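You operate a simulated robot arm through the tools that you are given. There is no shell and no other tool. Be economical: measure what you need, move in short steps, check, and stop when the job is done.

You are at the controls of a simulated robot arm. One attempt, no reset.

## Task
Unpin the slide block, run it to stop 4, rack the blue die.
Fine: the yellow pin goes in the pin rack's free hole, the die in cup 4; leave the red-knob lever at OPEN.

It is judged by the outcome, as a careful person would: the job done as asked, and still so three seconds after it is handed in. It fails if anything else is knocked over, pushed out of place, dropped, spilled or broken.

## Robot
A 6-joint arm with a two-finger parallel gripper, fixed in place. Base frame: the origin is at the foot of the arm, x ahead of it, y to its left, z up; the work surface is at about z = 90.6. Lengths are in cm, angles in degrees, forces in N, time in s.
With the tool pointing down near the work surface it reaches from about 24 to 66 cm from the base axis. Its first joint turns from -66.0 to 66.0 degrees. Payload 2.9 kg.
Tool frame: the origin (TCP) lies between the finger pads and is the grasp point; the fingertips stand 3 cm ahead of it; z points along the fingers, y is the line along which they close. Largest opening 11 cm; finger width 2, thickness 1; the body of the gripper, 4.8 by 11.2 cm, starts 5.5 cm behind the TCP.
Orientation is told as [roll, pitch, yaw] about the base's x, y, z axes, in that order, counted from this pose: with the fingers straight down and closing along the base's y, the tool's x points along the base's -x, its y along +y and its z along -z.

## Interface
- The arm moves only by the tool arm_command. Its argument "plan" is one flat list of numbers, 7 for each row, row after row: the shift along the tool's x, y, z in cm, then the turn, a rotation vector about the tool's x, y, z in degrees, then the opening, from 0 (shut) to 1 (fully open). In form: [tx, ty, tz, rx, ry, rz, hand, tx, ty, tz, rx, ry, rz, hand, ...]. A call has 1 to 12 rows; each row shifts and turns the commanded pose from where the row before left it, along the tool's axes as they then stand. Each row takes 0.2 s and may step no farther than 5 cm and 8.6 degrees from the row before; otherwise, or with a gripper value out of range, the whole call is refused. A pose out of reach is approached as far as the arm can. The call stops where the force on the tool passes 50 N (or 10 N more than at its start, if that is more) or the arm is blocked; 0.2 s more then pass. Each finger travels about 10.8 cm/s and halts on what it meets, pressing with about 40 N; the grip force reading is that of the motor and also rises with nothing between the fingers. The clock runs only during rows and for 0.2 s after the last one: add rows that do not move to give the fingers time. It gives the time, the measured TCP pose, the force on the tool (base axes), the opening and the grip force at its end, in the units of the frame above (readings bear some noise).
- Cameras (640 x 400 px; columns grow to the right, rows downward): "scene" is fixed at [7.31, 42.45, 140.23]; the picture's right is [-0.82, -0.57, 0.00], its down [-0.22, 0.32, -0.92] and it looks along [0.53, -0.75, -0.39] (base axes); focal length 309 px, centre (320, 200). "wrist" rides on the gripper at [-3.6, 0, -5.7] in the tool frame; the picture's right is [0.00, -1.00, 0.00], its down [0.97, 0.00, -0.24] and it looks along [0.24, 0.00, 0.97] (tool axes); focal length 218 px, centre (320, 200).
- camera(camera): a new picture of that camera. No time passes.
- measure_at(camera, pixels): for up to 12 pixels [column, row] of the newest picture of that camera ("zoom" is the newest enlarged one), the place [x, y, z] in the base frame of the surface seen there, good to about 0.2 cm. No time passes.
- enlarge(camera, box): a new picture of the part [left, top, right, bottom] of that camera's present view, enlarged. No time passes.
- hand_in(): hands the job in; it is judged then, once.

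Keep the steps short. Do not move on a guess: measure, check each grasp and each placing, and mend mistakes. In all there are 80 turns and 46 pictures (those below and enlarged ones count). Leave the gripper open and the arm clear of the work at the hand-in unless told otherwise, and finish with a single line.

The tools are called after "Emit:" as a command line: name --argument value ..., lists and objects as JSON in quotes. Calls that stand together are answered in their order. arm_command: Moves the arm, as the interface text tells. Its arguments: {"type":"object","properties":{"plan":{"type":"array","items":{"type":"number"}}},"required":["plan"]} The other tools are called the same way: camera (camera) takes a picture; measure_at (camera, pixels) gives the place of the surface under pixels of a picture; enlarge (camera, box) takes an enlarged picture of a part of a camera's view; hand_in () hands the job in.

At the start:

```text
clock: 0.0
tcp_pos: [32.79, -15.47, 123.58]
orientation: [0.1, -0.1, 0.0]
ft_force: [-0.4, -0.1, 0.5]
width: 11.0
grip_force: 0.1
```

scene: 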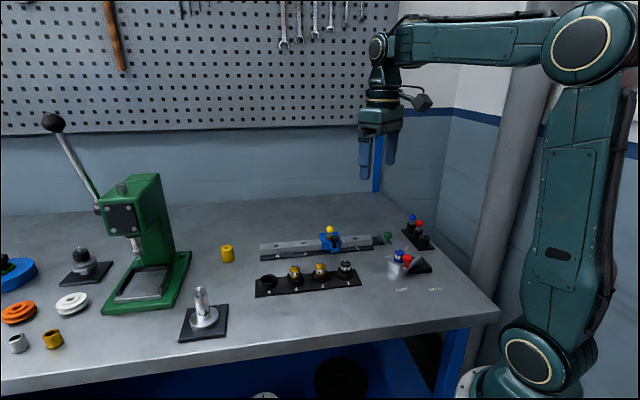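
wrist: 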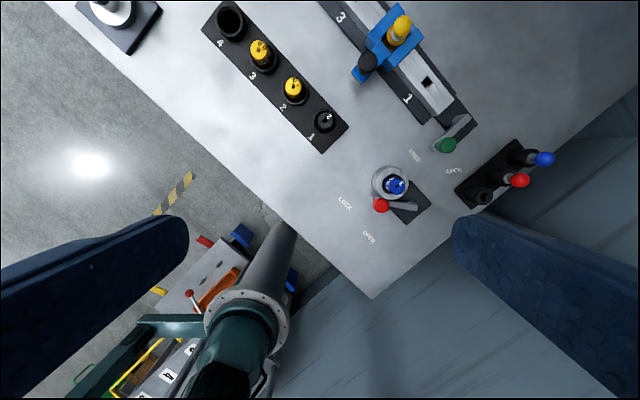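

I see the slide rail with its blue block and yellow pin, the cup rack, the red-knob lever holding the blue die, a green lever and the pin rack. I'll enlarge both views to see the details.

Emit:
enlarge --camera "wrist" --box '[320, 0, 580, 240]'

Emit:
enlarge --camera "scene" --box '[240, 200, 450, 310]'

Emit:
measure_at --camera "wrist" --pixels '[[400, 28], [385, 50], [366, 62], [428, 82], [447, 145], [470, 118], [480, 197], [520, 180], [543, 160], [395, 186], [381, 206], [230, 20]]'

```text
1.67 times, centred on (450, 120) of wrist
```

zoom: 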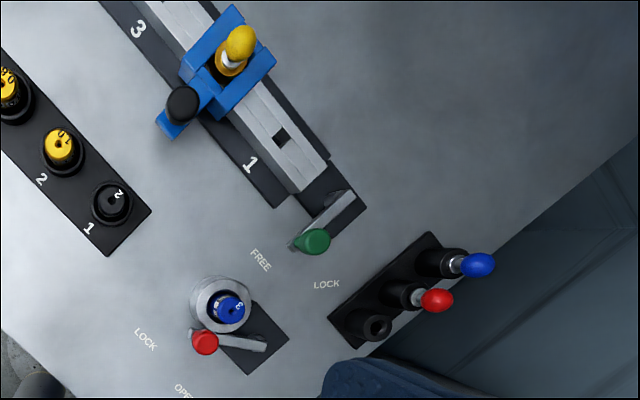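

```text
3.05 times, centred on (345, 255) of scene
```

zoom: 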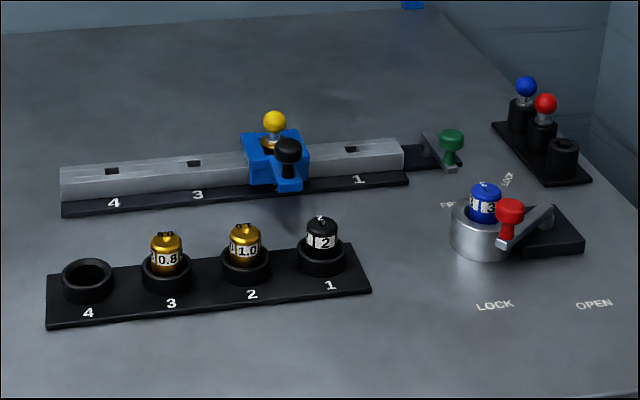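

```text
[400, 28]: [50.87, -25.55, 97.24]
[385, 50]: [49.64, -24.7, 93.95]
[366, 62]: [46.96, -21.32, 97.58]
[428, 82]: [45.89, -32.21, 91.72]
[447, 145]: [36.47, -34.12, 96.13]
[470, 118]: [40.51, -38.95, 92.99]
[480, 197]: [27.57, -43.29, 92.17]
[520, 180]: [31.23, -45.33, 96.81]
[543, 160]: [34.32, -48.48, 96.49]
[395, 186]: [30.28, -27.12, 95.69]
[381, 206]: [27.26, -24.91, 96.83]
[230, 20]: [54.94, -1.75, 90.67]
```

I need the positions of the labels and lever pivots to tell which way each lever is set. I'll measure them in a fresh wrist enlargement.

Emit:
enlarge --camera "wrist" --box '[330, 110, 490, 250]'

Emit:
measure_at --camera "wrist" --pixels '[[415, 155], [453, 171], [345, 203], [369, 237], [418, 208], [405, 207], [430, 192], [405, 215], [376, 186], [455, 128], [467, 119], [462, 133]]'

```text
2.86 times, centred on (410, 180) of wrist
```

zoom: 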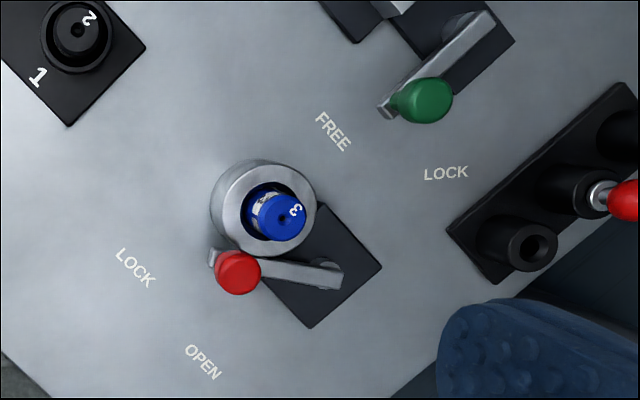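

```text
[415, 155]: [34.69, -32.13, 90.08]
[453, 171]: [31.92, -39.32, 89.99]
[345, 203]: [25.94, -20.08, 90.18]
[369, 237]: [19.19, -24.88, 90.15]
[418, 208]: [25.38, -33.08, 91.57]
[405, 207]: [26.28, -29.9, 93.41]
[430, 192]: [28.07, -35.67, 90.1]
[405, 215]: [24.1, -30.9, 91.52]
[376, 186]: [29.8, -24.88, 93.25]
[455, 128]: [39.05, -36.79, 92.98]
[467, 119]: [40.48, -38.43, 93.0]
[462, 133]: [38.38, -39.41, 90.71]
```

The red lever's arm points along +y, so it's at LOCK. The green lever points to FREE, which is right for sliding, so I'll leave it alone. Next I'll move above the rail for a better view.

Emit:
arm_command --plan '[-3.05, -1.13, 2.15, 0, 0, 0, 1, -3.05, -1.13, 2.15, 0, 0, 0, 1, -3.05, -1.13, 2.15, 0, 0, 0, 1, -3.05, -1.13, 2.15, 0, 0, 0, 1, 0, 0, 0, 0, 0, 0, 1]'

Emit:
camera --camera "wrist"

```text
clock: 1.2
tcp_pos: [44.99, -19.71, 114.54]
orientation: [0.0, 0.1, 0.0]
ft_force: [1.0, -0.4, 0.3]
width: 10.99
grip_force: 0.0
```

```text
40 pictures are left
```

wrist: 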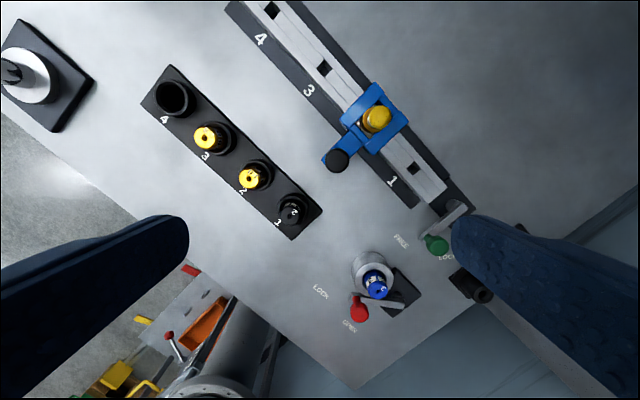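

I'll measure the pin head, the holes at stops 1, 3 and 4, the block, its knob and the cups.

Emit:
measure_at --camera "wrist" --pixels '[[377, 117], [413, 167], [323, 67], [271, 9], [337, 159], [357, 143], [400, 125], [374, 88], [174, 97], [376, 284], [360, 308], [480, 293]]'

Emit:
enlarge --camera "wrist" --box '[300, 60, 460, 220]'

```text
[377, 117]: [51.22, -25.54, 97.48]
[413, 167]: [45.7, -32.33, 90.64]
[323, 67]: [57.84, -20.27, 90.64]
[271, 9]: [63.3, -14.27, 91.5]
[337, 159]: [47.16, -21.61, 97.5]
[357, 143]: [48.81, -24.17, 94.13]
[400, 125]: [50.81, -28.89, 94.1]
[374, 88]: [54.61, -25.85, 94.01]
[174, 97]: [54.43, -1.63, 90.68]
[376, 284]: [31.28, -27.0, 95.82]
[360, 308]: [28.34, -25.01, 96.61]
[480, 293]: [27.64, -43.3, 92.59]
```

```text
2.50 times, centred on (380, 140) of wrist
```

zoom: 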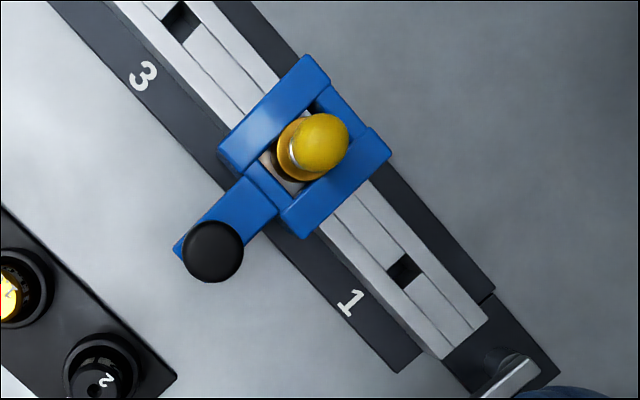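

The rail runs along base (0.71, 0.71), and the pin head is near (51.1, -25.7) with its top at about 97.5. I'll close along the rail, because that keeps the fingers clear of the block's black knob. I'll go above the pin and turn the tool so yaw is -45.

Emit:
arm_command --plan '[-3.05, -3, 1.5, 0, 0, 0, 1, -3.05, -3, 1.5, 0, 0, 0, 1, 0, 0, 0, 0, 0, 7.5, 1, 0, 0, 0, 0, 0, 7.5, 1, 0, 0, 0, 0, 0, 7.5, 1, 0, 0, 0, 0, 0, 7.5, 1, 0, 0, 0, 0, 0, 7.5, 0.5, 0, 0, 0, 0, 0, 7.5, 0.5, 0, 0, 0, 0, 0, 0, 0.5]'

Emit:
camera --camera "wrist"

```text
clock: 3.2
tcp_pos: [51.22, -25.9, 111.96]
orientation: [0.1, 0.0, -45.1]
ft_force: [0.1, 0.0, 0.8]
width: 5.51
grip_force: 0.1
```

```text
38 pictures are left
```

wrist: 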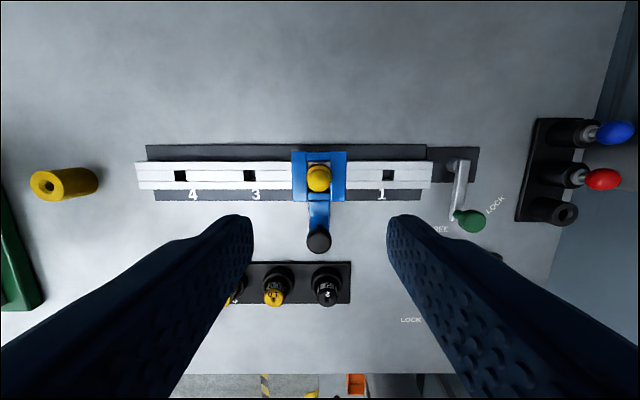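

The view is now square to the rail. I'll measure the ball, the block, the three holes and the rack.

Emit:
measure_at --camera "wrist" --pixels '[[318, 178], [318, 168], [309, 177], [327, 177], [388, 175], [250, 175], [180, 175], [319, 238], [311, 240], [328, 240], [296, 160], [343, 160]]'

Emit:
enlarge --camera "wrist" --box '[260, 130, 400, 260]'

```text
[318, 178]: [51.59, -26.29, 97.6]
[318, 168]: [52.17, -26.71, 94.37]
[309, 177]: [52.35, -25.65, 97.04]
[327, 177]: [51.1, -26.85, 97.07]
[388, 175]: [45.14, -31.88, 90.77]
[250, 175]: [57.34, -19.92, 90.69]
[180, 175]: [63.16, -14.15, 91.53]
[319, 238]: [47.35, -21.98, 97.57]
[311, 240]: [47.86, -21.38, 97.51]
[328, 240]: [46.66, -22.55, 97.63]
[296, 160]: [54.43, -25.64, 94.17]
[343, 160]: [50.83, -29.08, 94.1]
```

```text
3.08 times, centred on (330, 195) of wrist
```

zoom: 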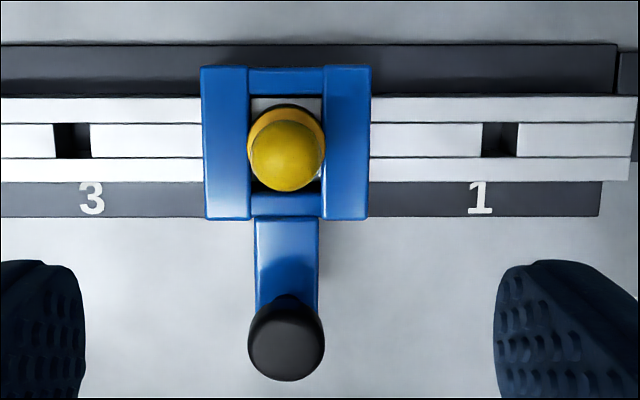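

The ball's axis works out to about (51.44, -26.12), with its centre at z 96.4 and a radius of about 1.15. The block top is at 94.1. I'll come down to TCP z 97.9, which puts the tips at 94.9, and close on the ball.

Emit:
arm_command --plan '[-0.3, 0, 5, 0, 0, 0, 0.5, 0, 0, 5, 0, 0, 0, 0.5, 0, 0, 2.0, 0, 0, 0, 0.5, 0, 0, 2.0, 0, 0, 0, 0.5, 0, 0, 0, 0, 0, 0, 0.5, 0, 0, 0, 0, 0, 0, 0.1, 0, 0, 0, 0, 0, 0, 0.1, 0, 0, 0, 0, 0, 0, 0.1]'

Emit:
enlarge --camera "scene" --box '[240, 180, 450, 310]'

```text
clock: 5.0
tcp_pos: [51.34, -26.1, 97.9]
orientation: [0.0, 0.0, -45.0]
ft_force: [-0.5, 0.3, 0.2]
width: 1.91
grip_force: 39.9
```

```text
3.05 times, centred on (345, 245) of scene
```

zoom: 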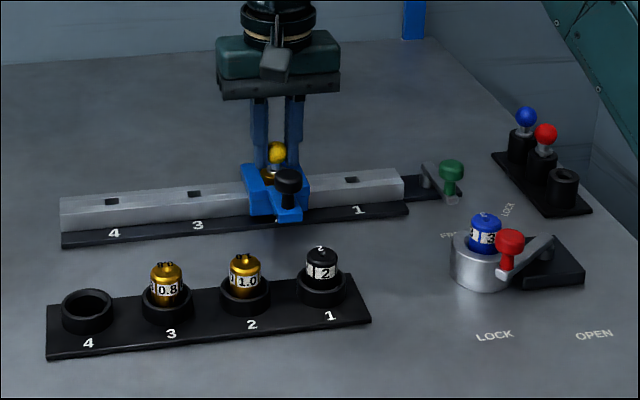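

The fingers stopped at width 1.91 on the ball. I'll lift straight up in small steps.

Emit:
arm_command --plan '[0, 0, -1, 0, 0, 0, 0.1, 0, 0, -1.5, 0, 0, 0, 0.1, 0, 0, -2, 0, 0, 0, 0.1, 0, 0, -3, 0, 0, 0, 0.1, 0, 0, -3, 0, 0, 0, 0.1, 0, 0, -2, 0, 0, 0, 0.1]'

Emit:
enlarge --camera "scene" --box '[240, 160, 450, 290]'

Emit:
enlarge --camera "wrist" --box '[240, 100, 640, 350]'

```text
clock: 6.4
tcp_pos: [51.2, -25.87, 110.5]
orientation: [0.1, 0.0, -45.0]
ft_force: [-0.4, 0.1, -0.4]
width: 1.76
grip_force: 39.7
```

```text
3.05 times, centred on (345, 225) of scene
```

zoom: 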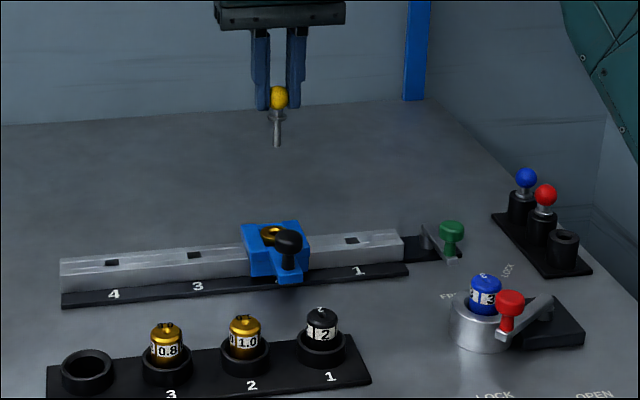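

```text
1.60 times, centred on (440, 225) of wrist
```

zoom: 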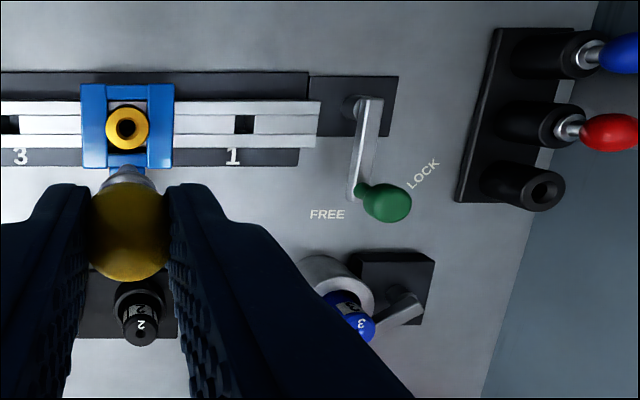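

The pin is out and hangs straight in the fingers. I'll measure the free rack hole at zoom (544, 190), plus the edges and the neighbouring sockets.

Emit:
measure_at --camera "zoom" --pixels '[[544, 190], [530, 187], [560, 190], [545, 174], [545, 206], [570, 50], [550, 122], [127, 127], [142, 127], [112, 127]]'

Emit:
arm_command --plan '[0.7, -4.7, 0, 0, 0, 0, 0.1, 0.7, -4.7, 0, 0, 0, 0, 0.1, 0.7, -4.7, 0, 0, 0, 0, 0.1, 0.7, -4.7, 0, 0, 0, 0, 0.1, 0.7, -4.7, 0, 0, 0, 0, 0.1, 0.7, -4.7, 0, 0, 0, 0, 0.1, 0, 0, 0, 0, 0, 0, 0.1]'

Emit:
camera --camera "wrist"

```text
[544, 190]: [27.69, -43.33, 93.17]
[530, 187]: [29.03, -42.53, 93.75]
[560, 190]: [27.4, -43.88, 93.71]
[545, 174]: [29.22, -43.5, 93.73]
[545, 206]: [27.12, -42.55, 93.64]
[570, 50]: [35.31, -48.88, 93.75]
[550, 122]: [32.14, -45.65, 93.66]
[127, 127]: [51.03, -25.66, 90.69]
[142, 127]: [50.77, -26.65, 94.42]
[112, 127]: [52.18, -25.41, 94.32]
```

```text
clock: 8.0
tcp_pos: [28.46, -42.83, 110.5]
orientation: [0.0, 0.0, -44.9]
ft_force: [-0.1, 0.3, 0.1]
width: 1.78
grip_force: 40.3
```

```text
33 pictures are left
```

wrist: 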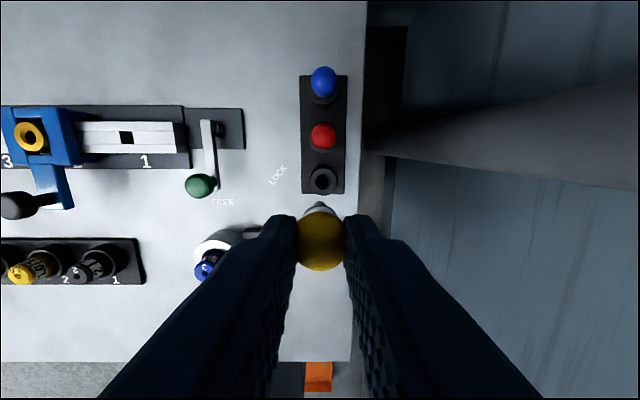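

The hole is visible at (323, 180) above the pin. I'll enlarge to measure its rim.

Emit:
enlarge --camera "wrist" --box '[270, 140, 370, 280]'

```text
2.86 times, centred on (320, 210) of wrist
```

zoom: 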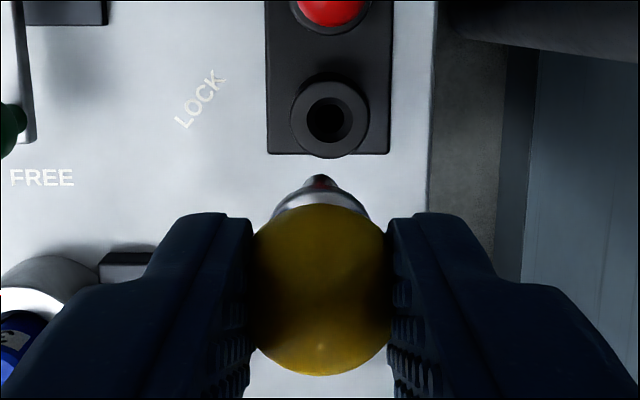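

Emit:
measure_at --camera "zoom" --pixels '[[299, 118], [361, 118], [330, 88], [330, 148], [307, 98], [353, 98], [307, 140], [353, 140], [330, 120]]'

```text
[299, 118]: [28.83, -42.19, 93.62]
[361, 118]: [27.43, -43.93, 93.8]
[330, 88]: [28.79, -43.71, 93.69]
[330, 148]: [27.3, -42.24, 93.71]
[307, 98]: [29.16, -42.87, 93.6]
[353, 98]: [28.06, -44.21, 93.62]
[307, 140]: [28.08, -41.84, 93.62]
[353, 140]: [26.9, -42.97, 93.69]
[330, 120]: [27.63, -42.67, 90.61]
```

The hole's rim centre is (28.07, -43.0) at z 93.7. I'll check the held pin's own position with the scene camera.

Emit:
enlarge --camera "scene" --box '[370, 150, 470, 260]'

```text
3.64 times, centred on (420, 205) of scene
```

zoom: 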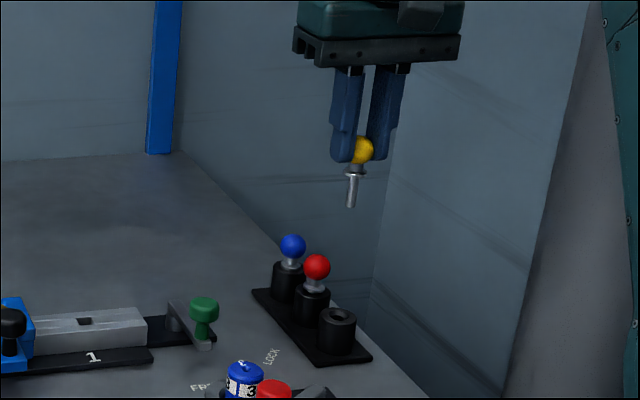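

Emit:
measure_at --camera "zoom" --pixels '[[364, 150], [351, 190], [351, 200], [351, 206], [355, 172], [349, 172], [361, 173], [317, 266], [312, 290], [313, 310], [337, 315]]'

```text
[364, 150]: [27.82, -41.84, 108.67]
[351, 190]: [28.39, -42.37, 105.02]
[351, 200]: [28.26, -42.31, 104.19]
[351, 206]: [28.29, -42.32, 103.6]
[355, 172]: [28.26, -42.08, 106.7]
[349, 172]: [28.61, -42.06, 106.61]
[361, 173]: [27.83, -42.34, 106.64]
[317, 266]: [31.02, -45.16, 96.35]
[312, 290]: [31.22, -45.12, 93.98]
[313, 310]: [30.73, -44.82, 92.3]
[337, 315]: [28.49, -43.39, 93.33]
```

The pin's axis coincides with the TCP at about (28.4, -42.75). Its tip is about 7 below the TCP and its flange 3.9 below. I'll shift over the hole and come down until the tip is about 0.7 above the rim.

Emit:
arm_command --plan '[0.155, -0.396, 0, 0, 0, 0, 0.1, 0, 0, 4, 0, 0, 0, 0.1, 0, 0, 3, 0, 0, 0, 0.1, 0, 0, 2, 0, 0, 0, 0.1, 0, 0, 0, 0, 0, 0, 0.1]'

Emit:
enlarge --camera "wrist" --box '[270, 140, 370, 280]'

Emit:
enlarge --camera "scene" --box '[380, 200, 450, 260]'

```text
clock: 9.2
tcp_pos: [27.98, -43.2, 101.4]
orientation: [0.0, 0.1, -44.9]
ft_force: [-0.1, 0.3, -0.5]
width: 1.77
grip_force: 40.5
```

```text
2.86 times, centred on (320, 210) of wrist
```

zoom: 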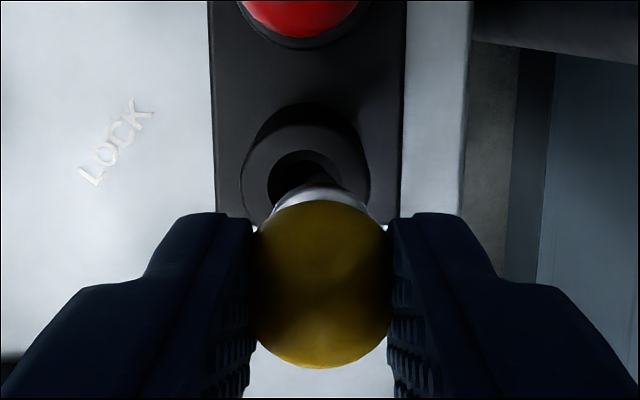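

```text
6.67 times, centred on (415, 230) of scene
```

zoom: 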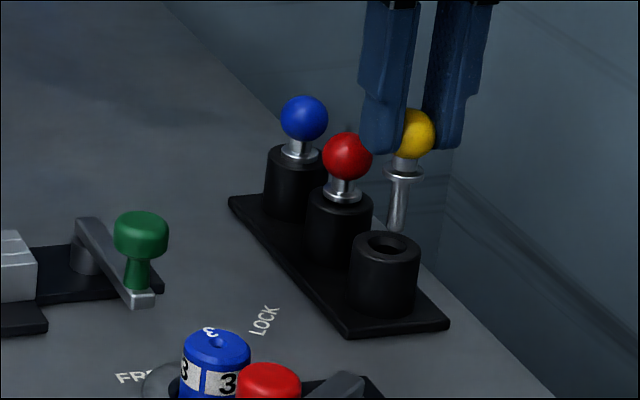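

In the wrist view the hole is about 15 zoom px left of the pin, roughly 0.3 cm along tool +y. The scene view agrees. I'll check the tip and the hole for the other axis.

Emit:
measure_at --camera "zoom" --pixels '[[397, 226], [398, 210], [399, 195], [393, 210], [404, 210], [366, 246], [411, 246], [388, 236], [388, 259], [388, 245]]'

```text
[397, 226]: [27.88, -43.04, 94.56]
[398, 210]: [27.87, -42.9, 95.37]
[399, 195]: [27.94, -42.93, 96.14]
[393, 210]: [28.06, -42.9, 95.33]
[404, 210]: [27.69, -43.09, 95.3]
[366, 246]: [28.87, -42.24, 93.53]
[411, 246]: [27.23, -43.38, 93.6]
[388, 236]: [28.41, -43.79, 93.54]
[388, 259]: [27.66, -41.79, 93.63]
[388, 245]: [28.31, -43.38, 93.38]
```

I'll correct by x +0.18 and y +0.32, then lower a little and look again.

Emit:
arm_command --plan '[0.18, 0.32, 0, 0, 0, 0, 0.1, 0, 0, 0.3, 0, 0, 0, 0.1, 0, 0, 0, 0, 0, 0, 0.1]'

Emit:
enlarge --camera "scene" --box '[380, 200, 450, 260]'

Emit:
enlarge --camera "wrist" --box '[270, 140, 370, 280]'

```text
clock: 10.0
tcp_pos: [28.12, -42.98, 101.25]
orientation: [0.0, 0.0, -45.0]
ft_force: [-0.9, -0.4, -0.8]
width: 1.74
grip_force: 40.0
```

```text
6.67 times, centred on (415, 230) of scene
```

zoom: 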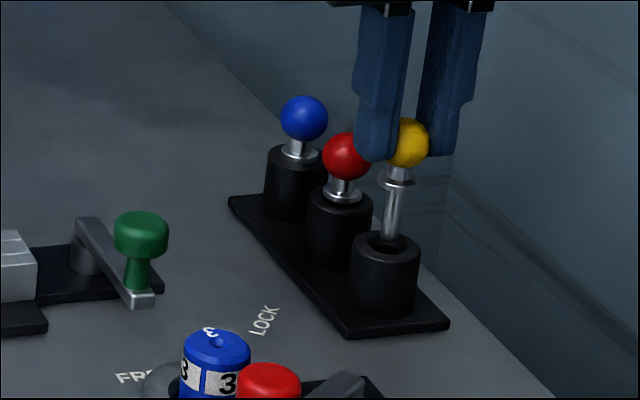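

```text
2.86 times, centred on (320, 210) of wrist
```

zoom: 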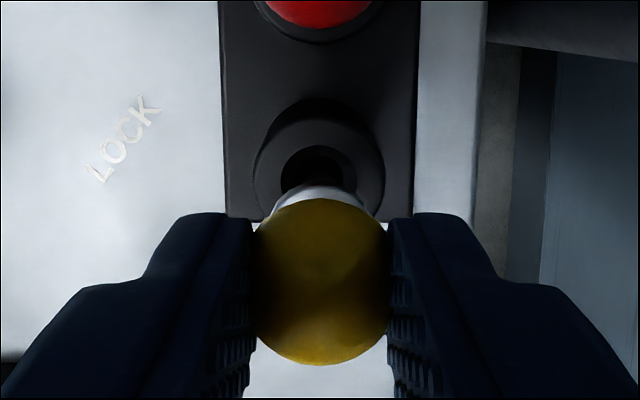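

The pin is now centred over the hole in both views. I'll insert it slowly.

Emit:
arm_command --plan '[0, 0, 0.5, 0, 0, 0, 0.1, 0, 0, 0.5, 0, 0, 0, 0.1, 0, 0, 0.6, 0, 0, 0, 0.1, 0, 0, 0.6, 0, 0, 0, 0.1, 0, 0, 0.5, 0, 0, 0, 0.1, 0, 0, 0.3, 0, 0, 0, 0.1, 0, 0, 0, 0, 0, 0, 0.1]'

Emit:
enlarge --camera "scene" --box '[380, 200, 450, 260]'

```text
clock: 11.6
tcp_pos: [28.12, -43.09, 98.14]
orientation: [0.0, -0.1, -45.0]
ft_force: [-0.6, 0.6, 0.3]
width: 1.8
grip_force: 39.7
```

```text
6.67 times, centred on (415, 230) of scene
```

zoom: 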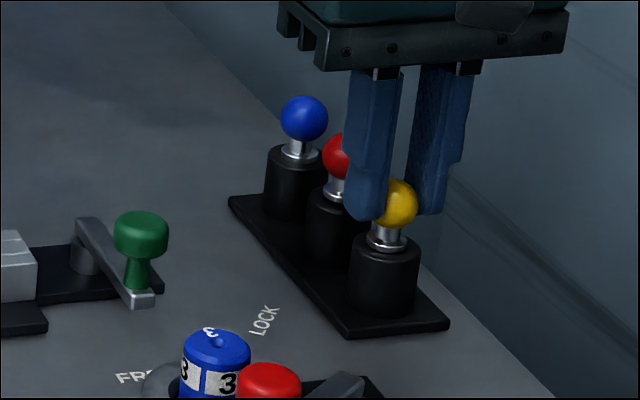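

The pin is in, with the flange about 0.2 above its seat. I'll lower 0.2, open, and lift clear.

Emit:
arm_command --plan '[0, 0, 0.2, 0, 0, 0, 0.1, 0, 0, 0, 0, 0, 0, 0.1, 0, 0, 0, 0, 0, 0, 0.4, 0, 0, 0, 0, 0, 0, 0.4, 0, 0, -3, 0, 0, 0, 0.4, 0, 0, -4, 0, 0, 0, 0.4, 0, 0, -4, 0, 0, 0, 0.4]'

Emit:
enlarge --camera "scene" --box '[350, 190, 450, 310]'

```text
clock: 13.2
tcp_pos: [28.01, -42.83, 108.94]
orientation: [0.0, 0.1, -45.0]
ft_force: [-0.2, -0.3, 0.8]
width: 4.41
grip_force: 0.1
```

```text
3.33 times, centred on (400, 250) of scene
```

zoom: 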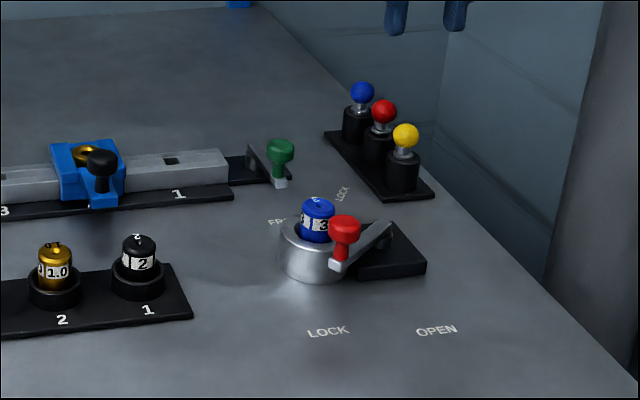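

The yellow pin is seated like its neighbours. Next is the block's knob, at about (47.1, -21.7) with its top at 97.6. I'll keep the same yaw and move above it.

Emit:
arm_command --plan '[0.24, 4.74, 0, 0, 0, 0, 0.4, 0.24, 4.74, 0, 0, 0, 0, 0.4, 0.24, 4.74, 0, 0, 0, 0, 0.4, 0.24, 4.74, 0, 0, 0, 0, 0.4, 0.24, 4.74, 0, 0, 0, 0, 0.4, 0.24, 4.74, 0, 0, 0, 0, 0.5, 0, 0, 0, 0, 0, 0, 0.5]'

Emit:
camera --camera "wrist"

```text
clock: 14.8
tcp_pos: [47.11, -21.4, 108.9]
orientation: [-0.1, 0.0, -44.9]
ft_force: [-0.3, -0.1, -0.7]
width: 5.48
grip_force: 0.0
```

```text
24 pictures are left
```

wrist: 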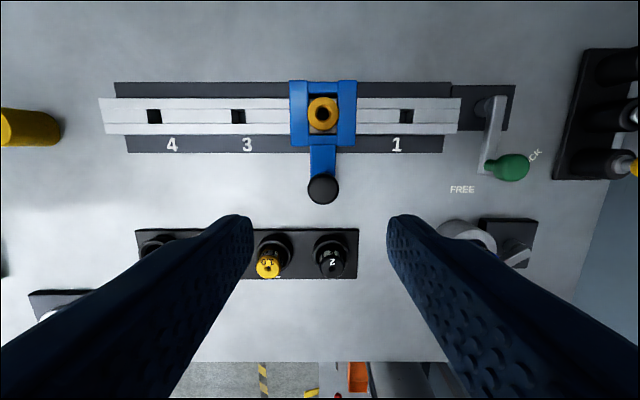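

The knob is at (322, 189), so I need x -0.25 and y -0.2. I'll descend to z 98.0 and close on it.

Emit:
arm_command --plan '[-0.25, -0.2, 4, 0, 0, 0, 0.5, 0, 0, 4, 0, 0, 0, 0.5, 0, 0, 2.0, 0, 0, 0, 0.5, 0, 0, 0.9, 0, 0, 0, 0.5, 0, 0, 0, 0, 0, 0, 0.5, 0, 0, 0, 0, 0, 0, 0.1, 0, 0, 0, 0, 0, 0, 0.1, 0, 0, 0, 0, 0, 0, 0.1]'

Emit:
enlarge --camera "scene" --box '[240, 180, 450, 310]'

```text
clock: 16.6
tcp_pos: [47.52, -22.1, 98.02]
orientation: [0.0, -0.1, -45.0]
ft_force: [2.7, 2.0, -4.9]
width: 2.55
grip_force: 45.0
```

```text
3.05 times, centred on (345, 245) of scene
```

zoom: 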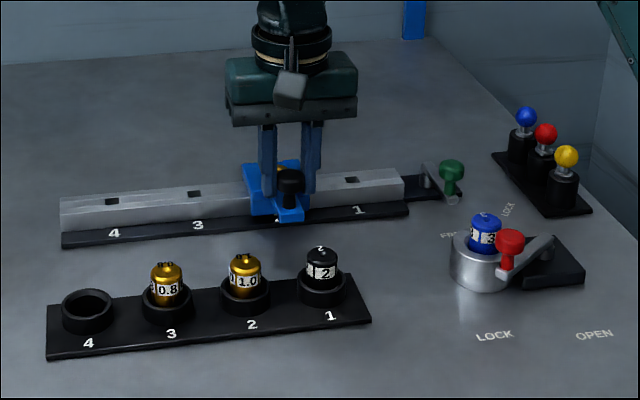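

I have the knob at width 2.55. I'll slide along tool +y, 2 cm at first.

Emit:
arm_command --plan '[0, 0.7, 0, 0, 0, 0, 0.1, 0, 1.3, 0, 0, 0, 0, 0.1, 0, 0, 0, 0, 0, 0, 0.1]'

Emit:
enlarge --camera "wrist" --box '[100, 40, 520, 300]'

```text
clock: 17.4
tcp_pos: [48.72, -20.65, 98.09]
orientation: [-0.1, -0.1, -44.9]
ft_force: [6.8, -7.7, -5.6]
width: 2.51
grip_force: 44.9
```

```text
1.52 times, centred on (310, 170) of wrist
```

zoom: 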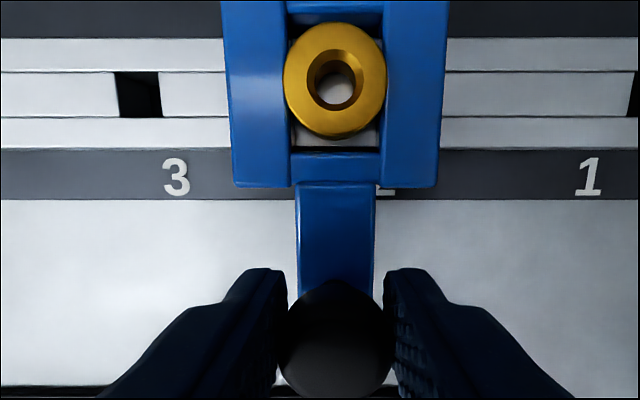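

The block slides freely. There's a small side load of about 10 N, so I'll relieve x by 0.1 and run on 12 cm.

Emit:
arm_command --plan '[-0.12, 2, 0, 0, 0, 0, 0.1, 0, 2, 0, 0, 0, 0, 0.1, 0, 2, 0, 0, 0, 0, 0.1, 0, 2, 0, 0, 0, 0, 0.1, 0, 2, 0, 0, 0, 0, 0.1, 0, 2, 0, 0, 0, 0, 0.1, 0, 0, 0, 0, 0, 0, 0.1]'

Emit:
enlarge --camera "wrist" --box '[100, 40, 520, 300]'

```text
clock: 19.0
tcp_pos: [57.46, -12.09, 98.11]
orientation: [-0.1, 0.1, -44.9]
ft_force: [-5.6, 6.9, -13.6]
width: 2.51
grip_force: 44.6
```

```text
1.52 times, centred on (310, 170) of wrist
```

zoom: 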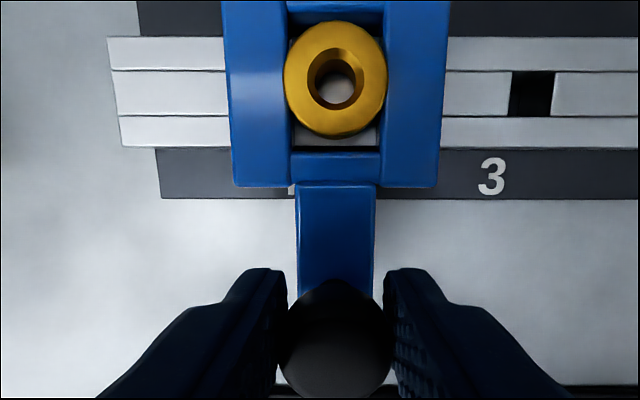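

The block has about 1.9 cm left to stop 4, at y_t 33.97. The bushing bore shows bright rail now and should go dark over hole 4.

Emit:
arm_command --plan '[0.06, 1.0, 0, 0, 0, 0, 0.1, 0, 0.89, 0, 0, 0, 0, 0.1, 0, 0, 0, 0, 0, 0, 0.1, 0, 0, 0, 0, 0, 0, 0.1]'

Emit:
enlarge --camera "wrist" --box '[100, 40, 520, 300]'

```text
clock: 20.0
tcp_pos: [58.69, -10.7, 98.01]
orientation: [-0.1, 0.1, -44.8]
ft_force: [-7.4, 12.3, -15.9]
width: 2.56
grip_force: 45.4
```

```text
1.52 times, centred on (310, 170) of wrist
```

zoom: 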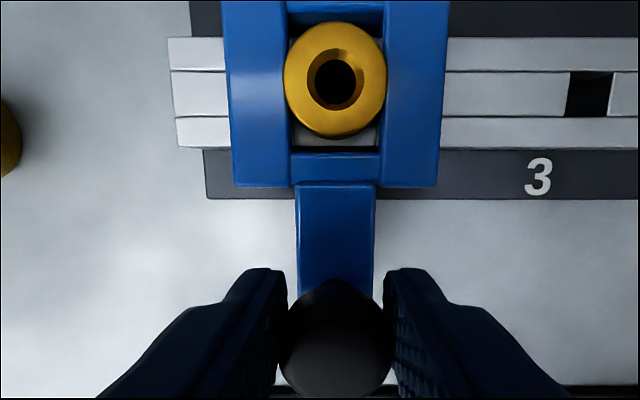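

The bore is dark over hole 4, and hole 3 sits about 7.95 cm away, which matches one pitch. I'll release the knob and lift, then look.

Emit:
arm_command --plan '[0.1, 0.04, 0, 0, 0, 0, 0.1, 0, 0, 0, 0, 0, 0, 0.4, 0, 0, 0, 0, 0, 0, 0.4, 0, 0, -3, 0, 0, 0, 0.4, 0, 0, -4, 0, 0, 0, 0.4, 0, 0, -3, 0, 0, 0, 0.4, 0, 0, 0, 0, 0, 0, 0.4]'

Emit:
enlarge --camera "wrist" --box '[200, 30, 480, 200]'

```text
clock: 21.6
tcp_pos: [58.5, -10.76, 108.36]
orientation: [0.0, -0.1, -45.0]
ft_force: [0.4, -0.3, -0.3]
width: 4.37
grip_force: 0.1
```

```text
2.29 times, centred on (340, 115) of wrist
```

zoom: 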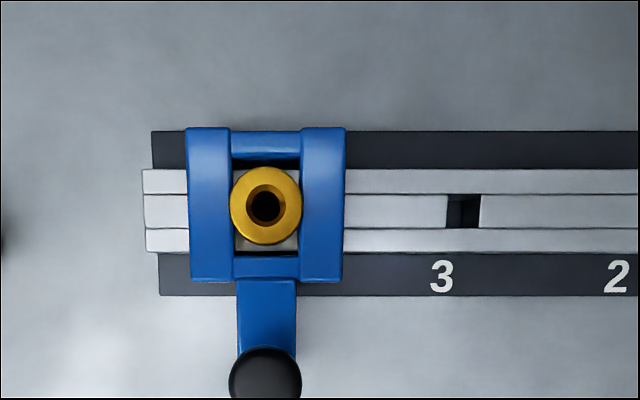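

The block stays centred over hole 4. Now the red lever: I'll move above its knob, near (28, -25).

Emit:
arm_command --plan '[1.44, -4.52, -0.4, 0, 0, 0, 0.4, 1.44, -4.52, -0.4, 0, 0, 0, 0.4, 1.44, -4.52, -0.4, 0, 0, 0, 0.4, 1.44, -4.52, -0.4, 0, 0, 0, 0.4, 1.44, -4.52, -0.4, 0, 0, 0, 0.4, 1.44, -4.52, -0.4, 0, 0, 0, 0.4, 1.44, -4.52, -0.4, 0, 0, 0, 0.4, 0, 0, 0, 0, 0, 0, 0.4]'

Emit:
enlarge --camera "wrist" --box '[220, 100, 460, 280]'

```text
clock: 23.4
tcp_pos: [28.92, -26.01, 111.01]
orientation: [0.0, 0.1, -44.9]
ft_force: [-0.4, 0.8, 0.1]
width: 4.4
grip_force: 0.1
```

```text
2.22 times, centred on (340, 190) of wrist
```

zoom: 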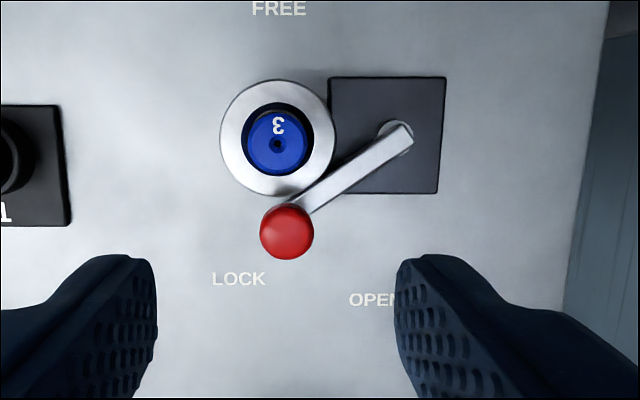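

Emit:
measure_at --camera "zoom" --pixels '[[287, 232], [265, 232], [309, 232], [287, 250], [287, 212], [400, 132], [350, 170], [277, 143], [250, 143], [304, 143], [277, 172], [225, 145]]'

```text
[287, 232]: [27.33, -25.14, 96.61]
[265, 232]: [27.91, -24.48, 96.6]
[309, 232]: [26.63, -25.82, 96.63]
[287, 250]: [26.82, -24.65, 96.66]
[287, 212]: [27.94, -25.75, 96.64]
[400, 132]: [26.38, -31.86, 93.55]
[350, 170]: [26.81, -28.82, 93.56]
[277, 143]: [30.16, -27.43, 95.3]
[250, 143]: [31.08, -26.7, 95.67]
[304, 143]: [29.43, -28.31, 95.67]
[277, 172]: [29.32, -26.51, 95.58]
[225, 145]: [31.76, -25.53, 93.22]
```

The knob centre is (27.35, -25.15) with its top at 96.6, and the pivot is near (26.4, -31.6). I'll descend to z 97.5, which leaves the tips at 94.5, above the arm and the cup rim. Then I'll grip the knob.

Emit:
arm_command --plan '[1.72, -0.5, 4, 0, 0, 0, 0.4, 0, 0, 4, 0, 0, 0, 0.4, 0, 0, 3, 0, 0, 0, 0.4, 0, 0, 2.5, 0, 0, 0, 0.4, 0, 0, 0, 0, 0, 0, 0.4, 0, 0, 0, 0, 0, 0, 0.1, 0, 0, 0, 0, 0, 0, 0.1]'

Emit:
enlarge --camera "scene" --box '[350, 210, 450, 310]'

```text
clock: 25.0
tcp_pos: [27.52, -25.25, 97.43]
orientation: [0.0, -0.1, -44.9]
ft_force: [-1.5, -2.9, -6.6]
width: 2.29
grip_force: 45.5
```

```text
4.00 times, centred on (400, 260) of scene
```

zoom: 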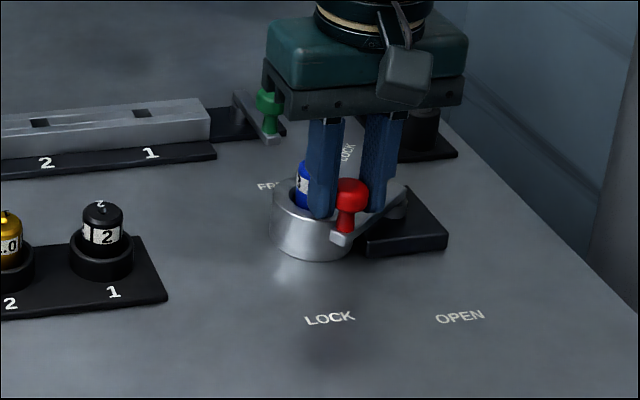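

I have the knob at width 2.29. I'll swing it around the pivot in 7.5° steps, turning the tool with it, three steps first.

Emit:
arm_command --plan '[0.643, -0.555, 0, 0, 0, -7.5, 0.1, 0.643, -0.555, 0, 0, 0, -7.5, 0.1, 0.643, -0.555, 0, 0, 0, -7.5, 0.1, 0, 0, 0, 0, 0, 0, 0.1]'

Emit:
enlarge --camera "scene" --box '[350, 210, 450, 310]'

```text
clock: 26.0
tcp_pos: [25.11, -25.11, 97.51]
orientation: [0.1, 0.1, -22.4]
ft_force: [3.1, 4.8, -16.0]
width: 2.29
grip_force: 45.0
```

```text
4.00 times, centred on (400, 260) of scene
```

zoom: 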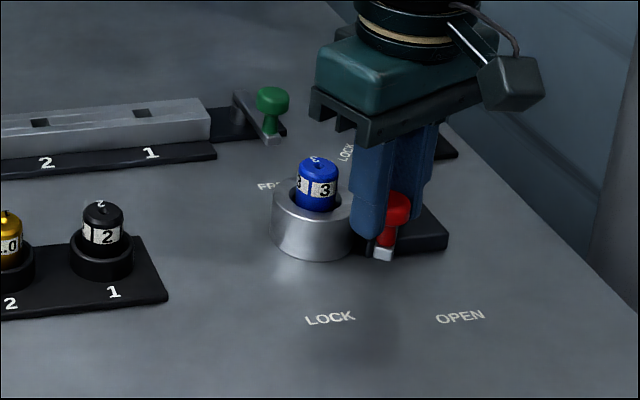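

The lever follows. Next are three more steps, to about 127°.

Emit:
arm_command --plan '[0.643, -0.555, 0, 0, 0, -7.5, 0.1, 0.643, -0.555, 0, 0, 0, -7.5, 0.1, 0.643, -0.555, 0, 0, 0, -7.5, 0.1, 0, 0, 0, 0, 0, 0, 0.1]'

Emit:
enlarge --camera "wrist" --box '[160, 50, 480, 290]'

```text
clock: 27.0
tcp_pos: [22.61, -26.26, 97.31]
orientation: [0.3, 0.3, 0.0]
ft_force: [-10.8, 22.8, 21.2]
width: 2.3
grip_force: 44.8
```

```text
1.67 times, centred on (320, 170) of wrist
```

zoom: 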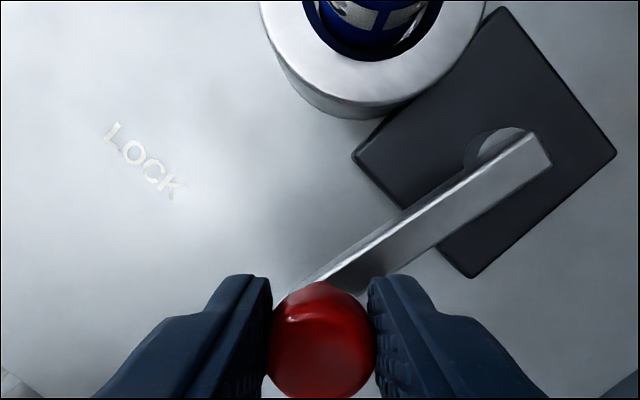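

The lever is at about 126° with no end stop felt, and OPEN lies at about 137°. The radial load of about 25 N is from my pivot estimate, so I'll relieve it and go one more step.

Emit:
arm_command --plan '[0.09, 0.12, -0.1, 0, 0, 0, 0.1, 0.643, -0.555, 0, 0, 0, -7.5, 0.1, 0, 0, 0, 0, 0, 0, 0.1]'

Emit:
enlarge --camera "scene" --box '[350, 210, 450, 310]'

```text
clock: 27.8
tcp_pos: [21.92, -26.78, 97.44]
orientation: [0.1, 0.1, 7.5]
ft_force: [-5.1, 7.1, -19.5]
width: 2.29
grip_force: 44.8
```

```text
4.00 times, centred on (400, 260) of scene
```

zoom: 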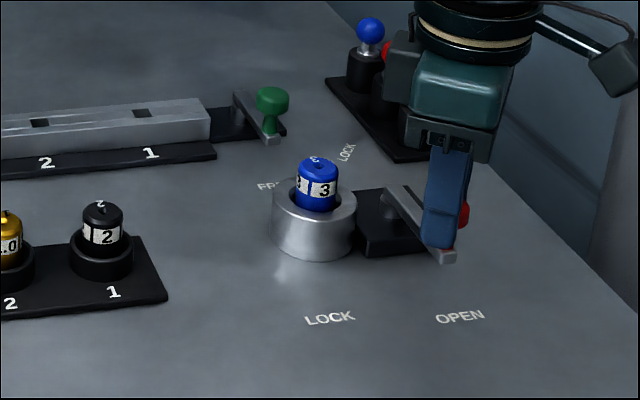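

The angle is about 133° and the lever still moves freely. I'll go on in 4° steps, watching for the end stop.

Emit:
arm_command --plan '[0.35, -0.285, -0.05, 0, 0, -4, 0.1, 0, 0, 0, 0, 0, 0, 0.1]'

Emit:
arm_command --plan '[0.35, -0.285, -0.05, 0, 0, -4, 0.1, 0, 0, 0, 0, 0, 0, 0.1]'

```text
clock: 28.4
tcp_pos: [21.7, -26.85, 97.44]
orientation: [0.2, -0.1, 11.8]
ft_force: [8.8, 22.9, -13.6]
width: 2.29
grip_force: 45.3
```

```text
clock: 29.0
tcp_pos: [21.62, -26.9, 97.44]
orientation: [0.6, -0.4, 16.2]
ft_force: [21.8, 39.7, -14.4]
width: 2.28
grip_force: 45.3
```

The lever now holds at about 135.5° and the resisting force rose to 43 N, so it's against the OPEN end stop. I'll ease the push, open and lift.

Emit:
arm_command --plan '[-0.3, 0.25, 0, 0, 0, 0, 0.1, 0, 0, 0, 0, 0, 0, 0.4, 0, 0, 0, 0, 0, 0, 0.4, 0, 0, -3, 0, 0, 0, 0.4, 0, 0, -4, 0, 0, 0, 0.4, 0, 0, -4, 0, 0, 0, 0.4, -1.5, 0, 0, 0, 0, 0, 0.4]'

Emit:
enlarge --camera "wrist" --box '[180, 20, 500, 260]'

```text
clock: 30.6
tcp_pos: [23.11, -26.66, 108.4]
orientation: [0.0, 0.0, 15.5]
ft_force: [-0.4, 0.5, 0.5]
width: 4.38
grip_force: 0.1
```

```text
1.67 times, centred on (340, 140) of wrist
```

zoom: 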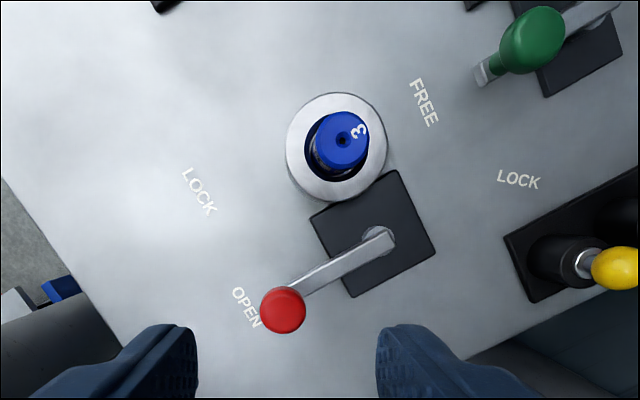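

The lever rests at OPEN. I'll measure the die at zoom (342, 140), the knob and the cup.

Emit:
measure_at --camera "zoom" --pixels '[[342, 140], [318, 140], [364, 140], [342, 116], [342, 164], [283, 309], [293, 145], [382, 145], [338, 98], [338, 192]]'

```text
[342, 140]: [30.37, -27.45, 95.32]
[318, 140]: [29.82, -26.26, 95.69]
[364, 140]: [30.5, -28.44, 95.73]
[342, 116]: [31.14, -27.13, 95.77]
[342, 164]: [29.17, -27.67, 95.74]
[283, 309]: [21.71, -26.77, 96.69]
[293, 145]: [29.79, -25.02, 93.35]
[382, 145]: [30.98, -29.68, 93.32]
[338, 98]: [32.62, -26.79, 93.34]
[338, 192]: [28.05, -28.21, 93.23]
```

The die and cup centre is about (30.3, -27.4) and the die top is about 95.7. I'll go above it and turn to yaw +45, so the later placement closes across the cup row.

Emit:
arm_command --plan '[-3.37, -1.32, 0, 0, 0, 0, 0.5, -3.37, -1.32, 0, 0, 0, 0, 0.5, 0, 0, 0, 0, 0, -7.4, 0.5, 0, 0, 0, 0, 0, -7.4, 0.5, 0, 0, 0, 0, 0, -7.4, 0.5, 0, 0, 0, 0, 0, -7.3, 0.5, 0, 0, 0, 0, 0, 0, 0.5]'

Emit:
enlarge --camera "wrist" --box '[220, 100, 420, 260]'

```text
clock: 32.2
tcp_pos: [30.07, -27.43, 108.49]
orientation: [0.0, 0.0, 45.1]
ft_force: [0.1, 0.3, -0.3]
width: 5.49
grip_force: 0.0
```

```text
2.50 times, centred on (320, 180) of wrist
```

zoom: 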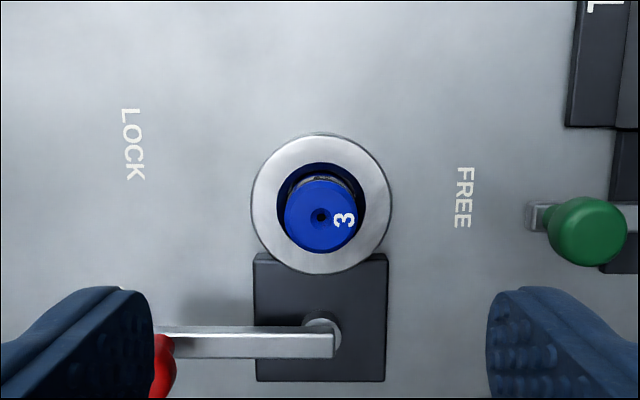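

The die is centred laterally and needs x -0.2. I'll descend to z 96.8, which leaves the tips 0.5 above the cup rim, and close.

Emit:
arm_command --plan '[-0.2, 0, 4, 0, 0, 0, 0.5, 0, 0, 4, 0, 0, 0, 0.5, 0, 0, 2.5, 0, 0, 0, 0.5, 0, 0, 1.2, 0, 0, 0, 0.5, 0, 0, 0, 0, 0, 0, 0.5, 0, 0, 0, 0, 0, 0, 0.1, 0, 0, 0, 0, 0, 0, 0.1]'

Emit:
enlarge --camera "scene" --box '[350, 210, 450, 310]'

```text
clock: 33.8
tcp_pos: [30.39, -27.25, 96.8]
orientation: [0.0, 0.0, 45.1]
ft_force: [0.5, -0.3, 0.8]
width: 2.36
grip_force: 40.3
```

```text
4.00 times, centred on (400, 260) of scene
```

zoom: 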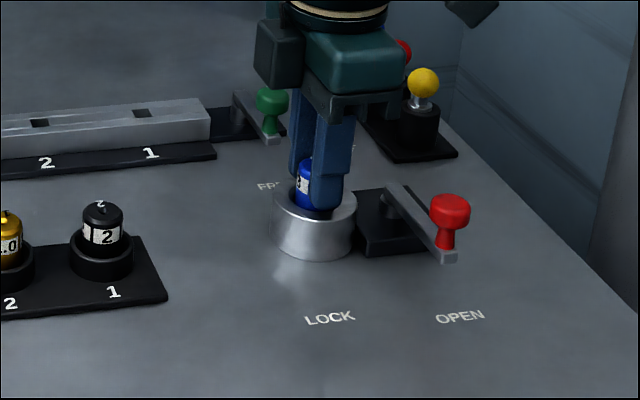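

I have the die at width 2.36. I'll lift it straight up.

Emit:
arm_command --plan '[0, 0, -0.7, 0, 0, 0, 0.1, 0, 0, -1.3, 0, 0, 0, 0.1, 0, 0, -3, 0, 0, 0, 0.1, 0, 0, -4, 0, 0, 0, 0.1, 0, 0, -4, 0, 0, 0, 0.1, 0, 0, 0, 0, 0, 0, 0.1]'

Emit:
enlarge --camera "scene" --box '[340, 190, 440, 290]'

```text
clock: 35.2
tcp_pos: [30.03, -27.24, 109.9]
orientation: [0.0, 0.0, 45.0]
ft_force: [-0.1, 0.5, -0.4]
width: 2.36
grip_force: 39.7
```

```text
4.00 times, centred on (390, 240) of scene
```

zoom: 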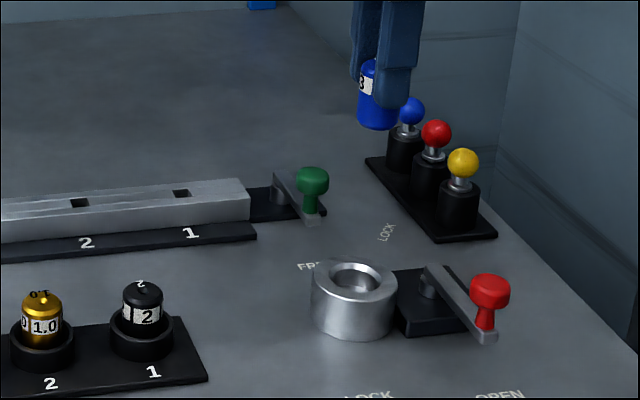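

The die is out, its bottom just below the tips. I'll carry it at z 110 to above cup 4, near (54, -2).

Emit:
arm_command --plan '[-4.3, 0.1, 0, 0, 0, 0, 0.1, -4.3, 0.1, 0, 0, 0, 0, 0.1, -4.3, 0.1, 0, 0, 0, 0, 0.1, -4.3, 0.1, 0, 0, 0, 0, 0.1, -4.3, 0.1, 0, 0, 0, 0, 0.1, -4.3, 0.1, 0, 0, 0, 0, 0.1, -4.3, 0.1, 0, 0, 0, 0, 0.1, -4.3, 0.1, 0, 0, 0, 0, 0.1, 0, 0, 0, 0, 0, 0, 0.1]'

Emit:
camera --camera "wrist"

```text
clock: 37.2
tcp_pos: [54.05, -2.58, 109.78]
orientation: [0.0, 0.0, 45.1]
ft_force: [0.3, -0.1, -0.8]
width: 2.37
grip_force: 39.8
```

```text
9 pictures are left
```

wrist: 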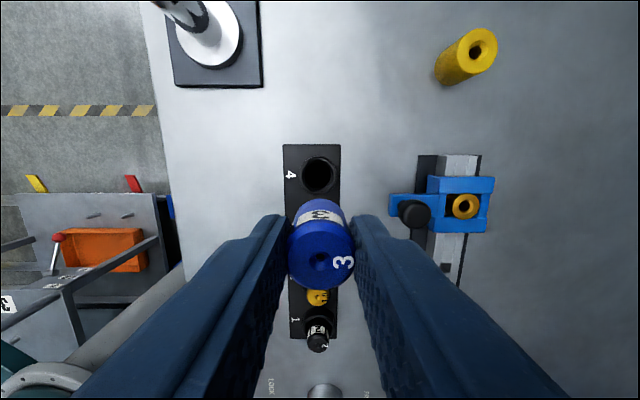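

Cup 4 is visible at (319, 175). I'll measure its rim.

Emit:
measure_at --camera "wrist" --pixels '[[303, 175], [336, 175], [319, 158], [319, 192], [319, 175], [307, 163], [331, 163], [307, 187], [331, 187], [320, 215], [321, 262]]'

```text
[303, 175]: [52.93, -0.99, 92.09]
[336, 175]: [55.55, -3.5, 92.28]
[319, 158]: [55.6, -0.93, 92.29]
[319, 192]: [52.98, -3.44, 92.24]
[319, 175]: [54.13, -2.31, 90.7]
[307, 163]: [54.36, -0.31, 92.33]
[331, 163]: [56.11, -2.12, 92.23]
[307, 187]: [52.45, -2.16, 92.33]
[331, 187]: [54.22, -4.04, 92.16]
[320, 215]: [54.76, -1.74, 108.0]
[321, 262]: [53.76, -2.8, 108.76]
```

Cup 4's centre is (54.27, -2.2) with its rim at 92.3. The die's axis is about 0.2 along tool +x from the TCP, so I'll shift x -0.63, y +0.08 and come down to z 98.2 to hover.

Emit:
arm_command --plan '[-0.63, 0.08, 4, 0, 0, 0, 0.1, 0, 0, 4, 0, 0, 0, 0.1, 0, 0, 2.5, 0, 0, 0, 0.1, 0, 0, 1.1, 0, 0, 0, 0.1, 0, 0, 0, 0, 0, 0, 0.1]'

Emit:
enlarge --camera "scene" --box '[235, 230, 325, 310]'

```text
clock: 38.4
tcp_pos: [54.62, -1.87, 98.18]
orientation: [0.0, 0.0, 45.0]
ft_force: [-0.2, 0.5, -0.9]
width: 2.34
grip_force: 39.8
```

```text
5.00 times, centred on (280, 270) of scene
```

zoom: 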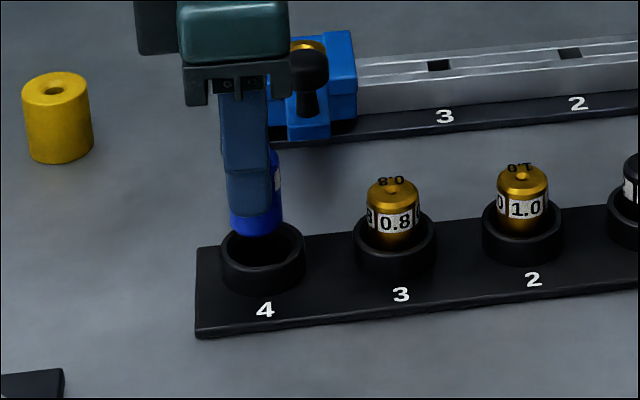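

The die hangs just above cup 4. I'll measure its lower edge and the cup rim from this view.

Emit:
measure_at --camera "zoom" --pixels '[[257, 231], [240, 229], [275, 225], [257, 222], [222, 245], [303, 245], [262, 222], [262, 268], [262, 258], [394, 205], [392, 185], [247, 210]]'

```text
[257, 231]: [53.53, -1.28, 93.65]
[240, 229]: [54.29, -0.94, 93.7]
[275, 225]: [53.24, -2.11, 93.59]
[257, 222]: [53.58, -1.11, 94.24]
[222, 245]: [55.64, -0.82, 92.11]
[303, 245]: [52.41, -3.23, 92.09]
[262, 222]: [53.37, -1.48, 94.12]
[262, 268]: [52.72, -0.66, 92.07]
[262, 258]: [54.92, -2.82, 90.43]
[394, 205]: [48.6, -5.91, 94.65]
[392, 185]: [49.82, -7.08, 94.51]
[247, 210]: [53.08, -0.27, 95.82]
```

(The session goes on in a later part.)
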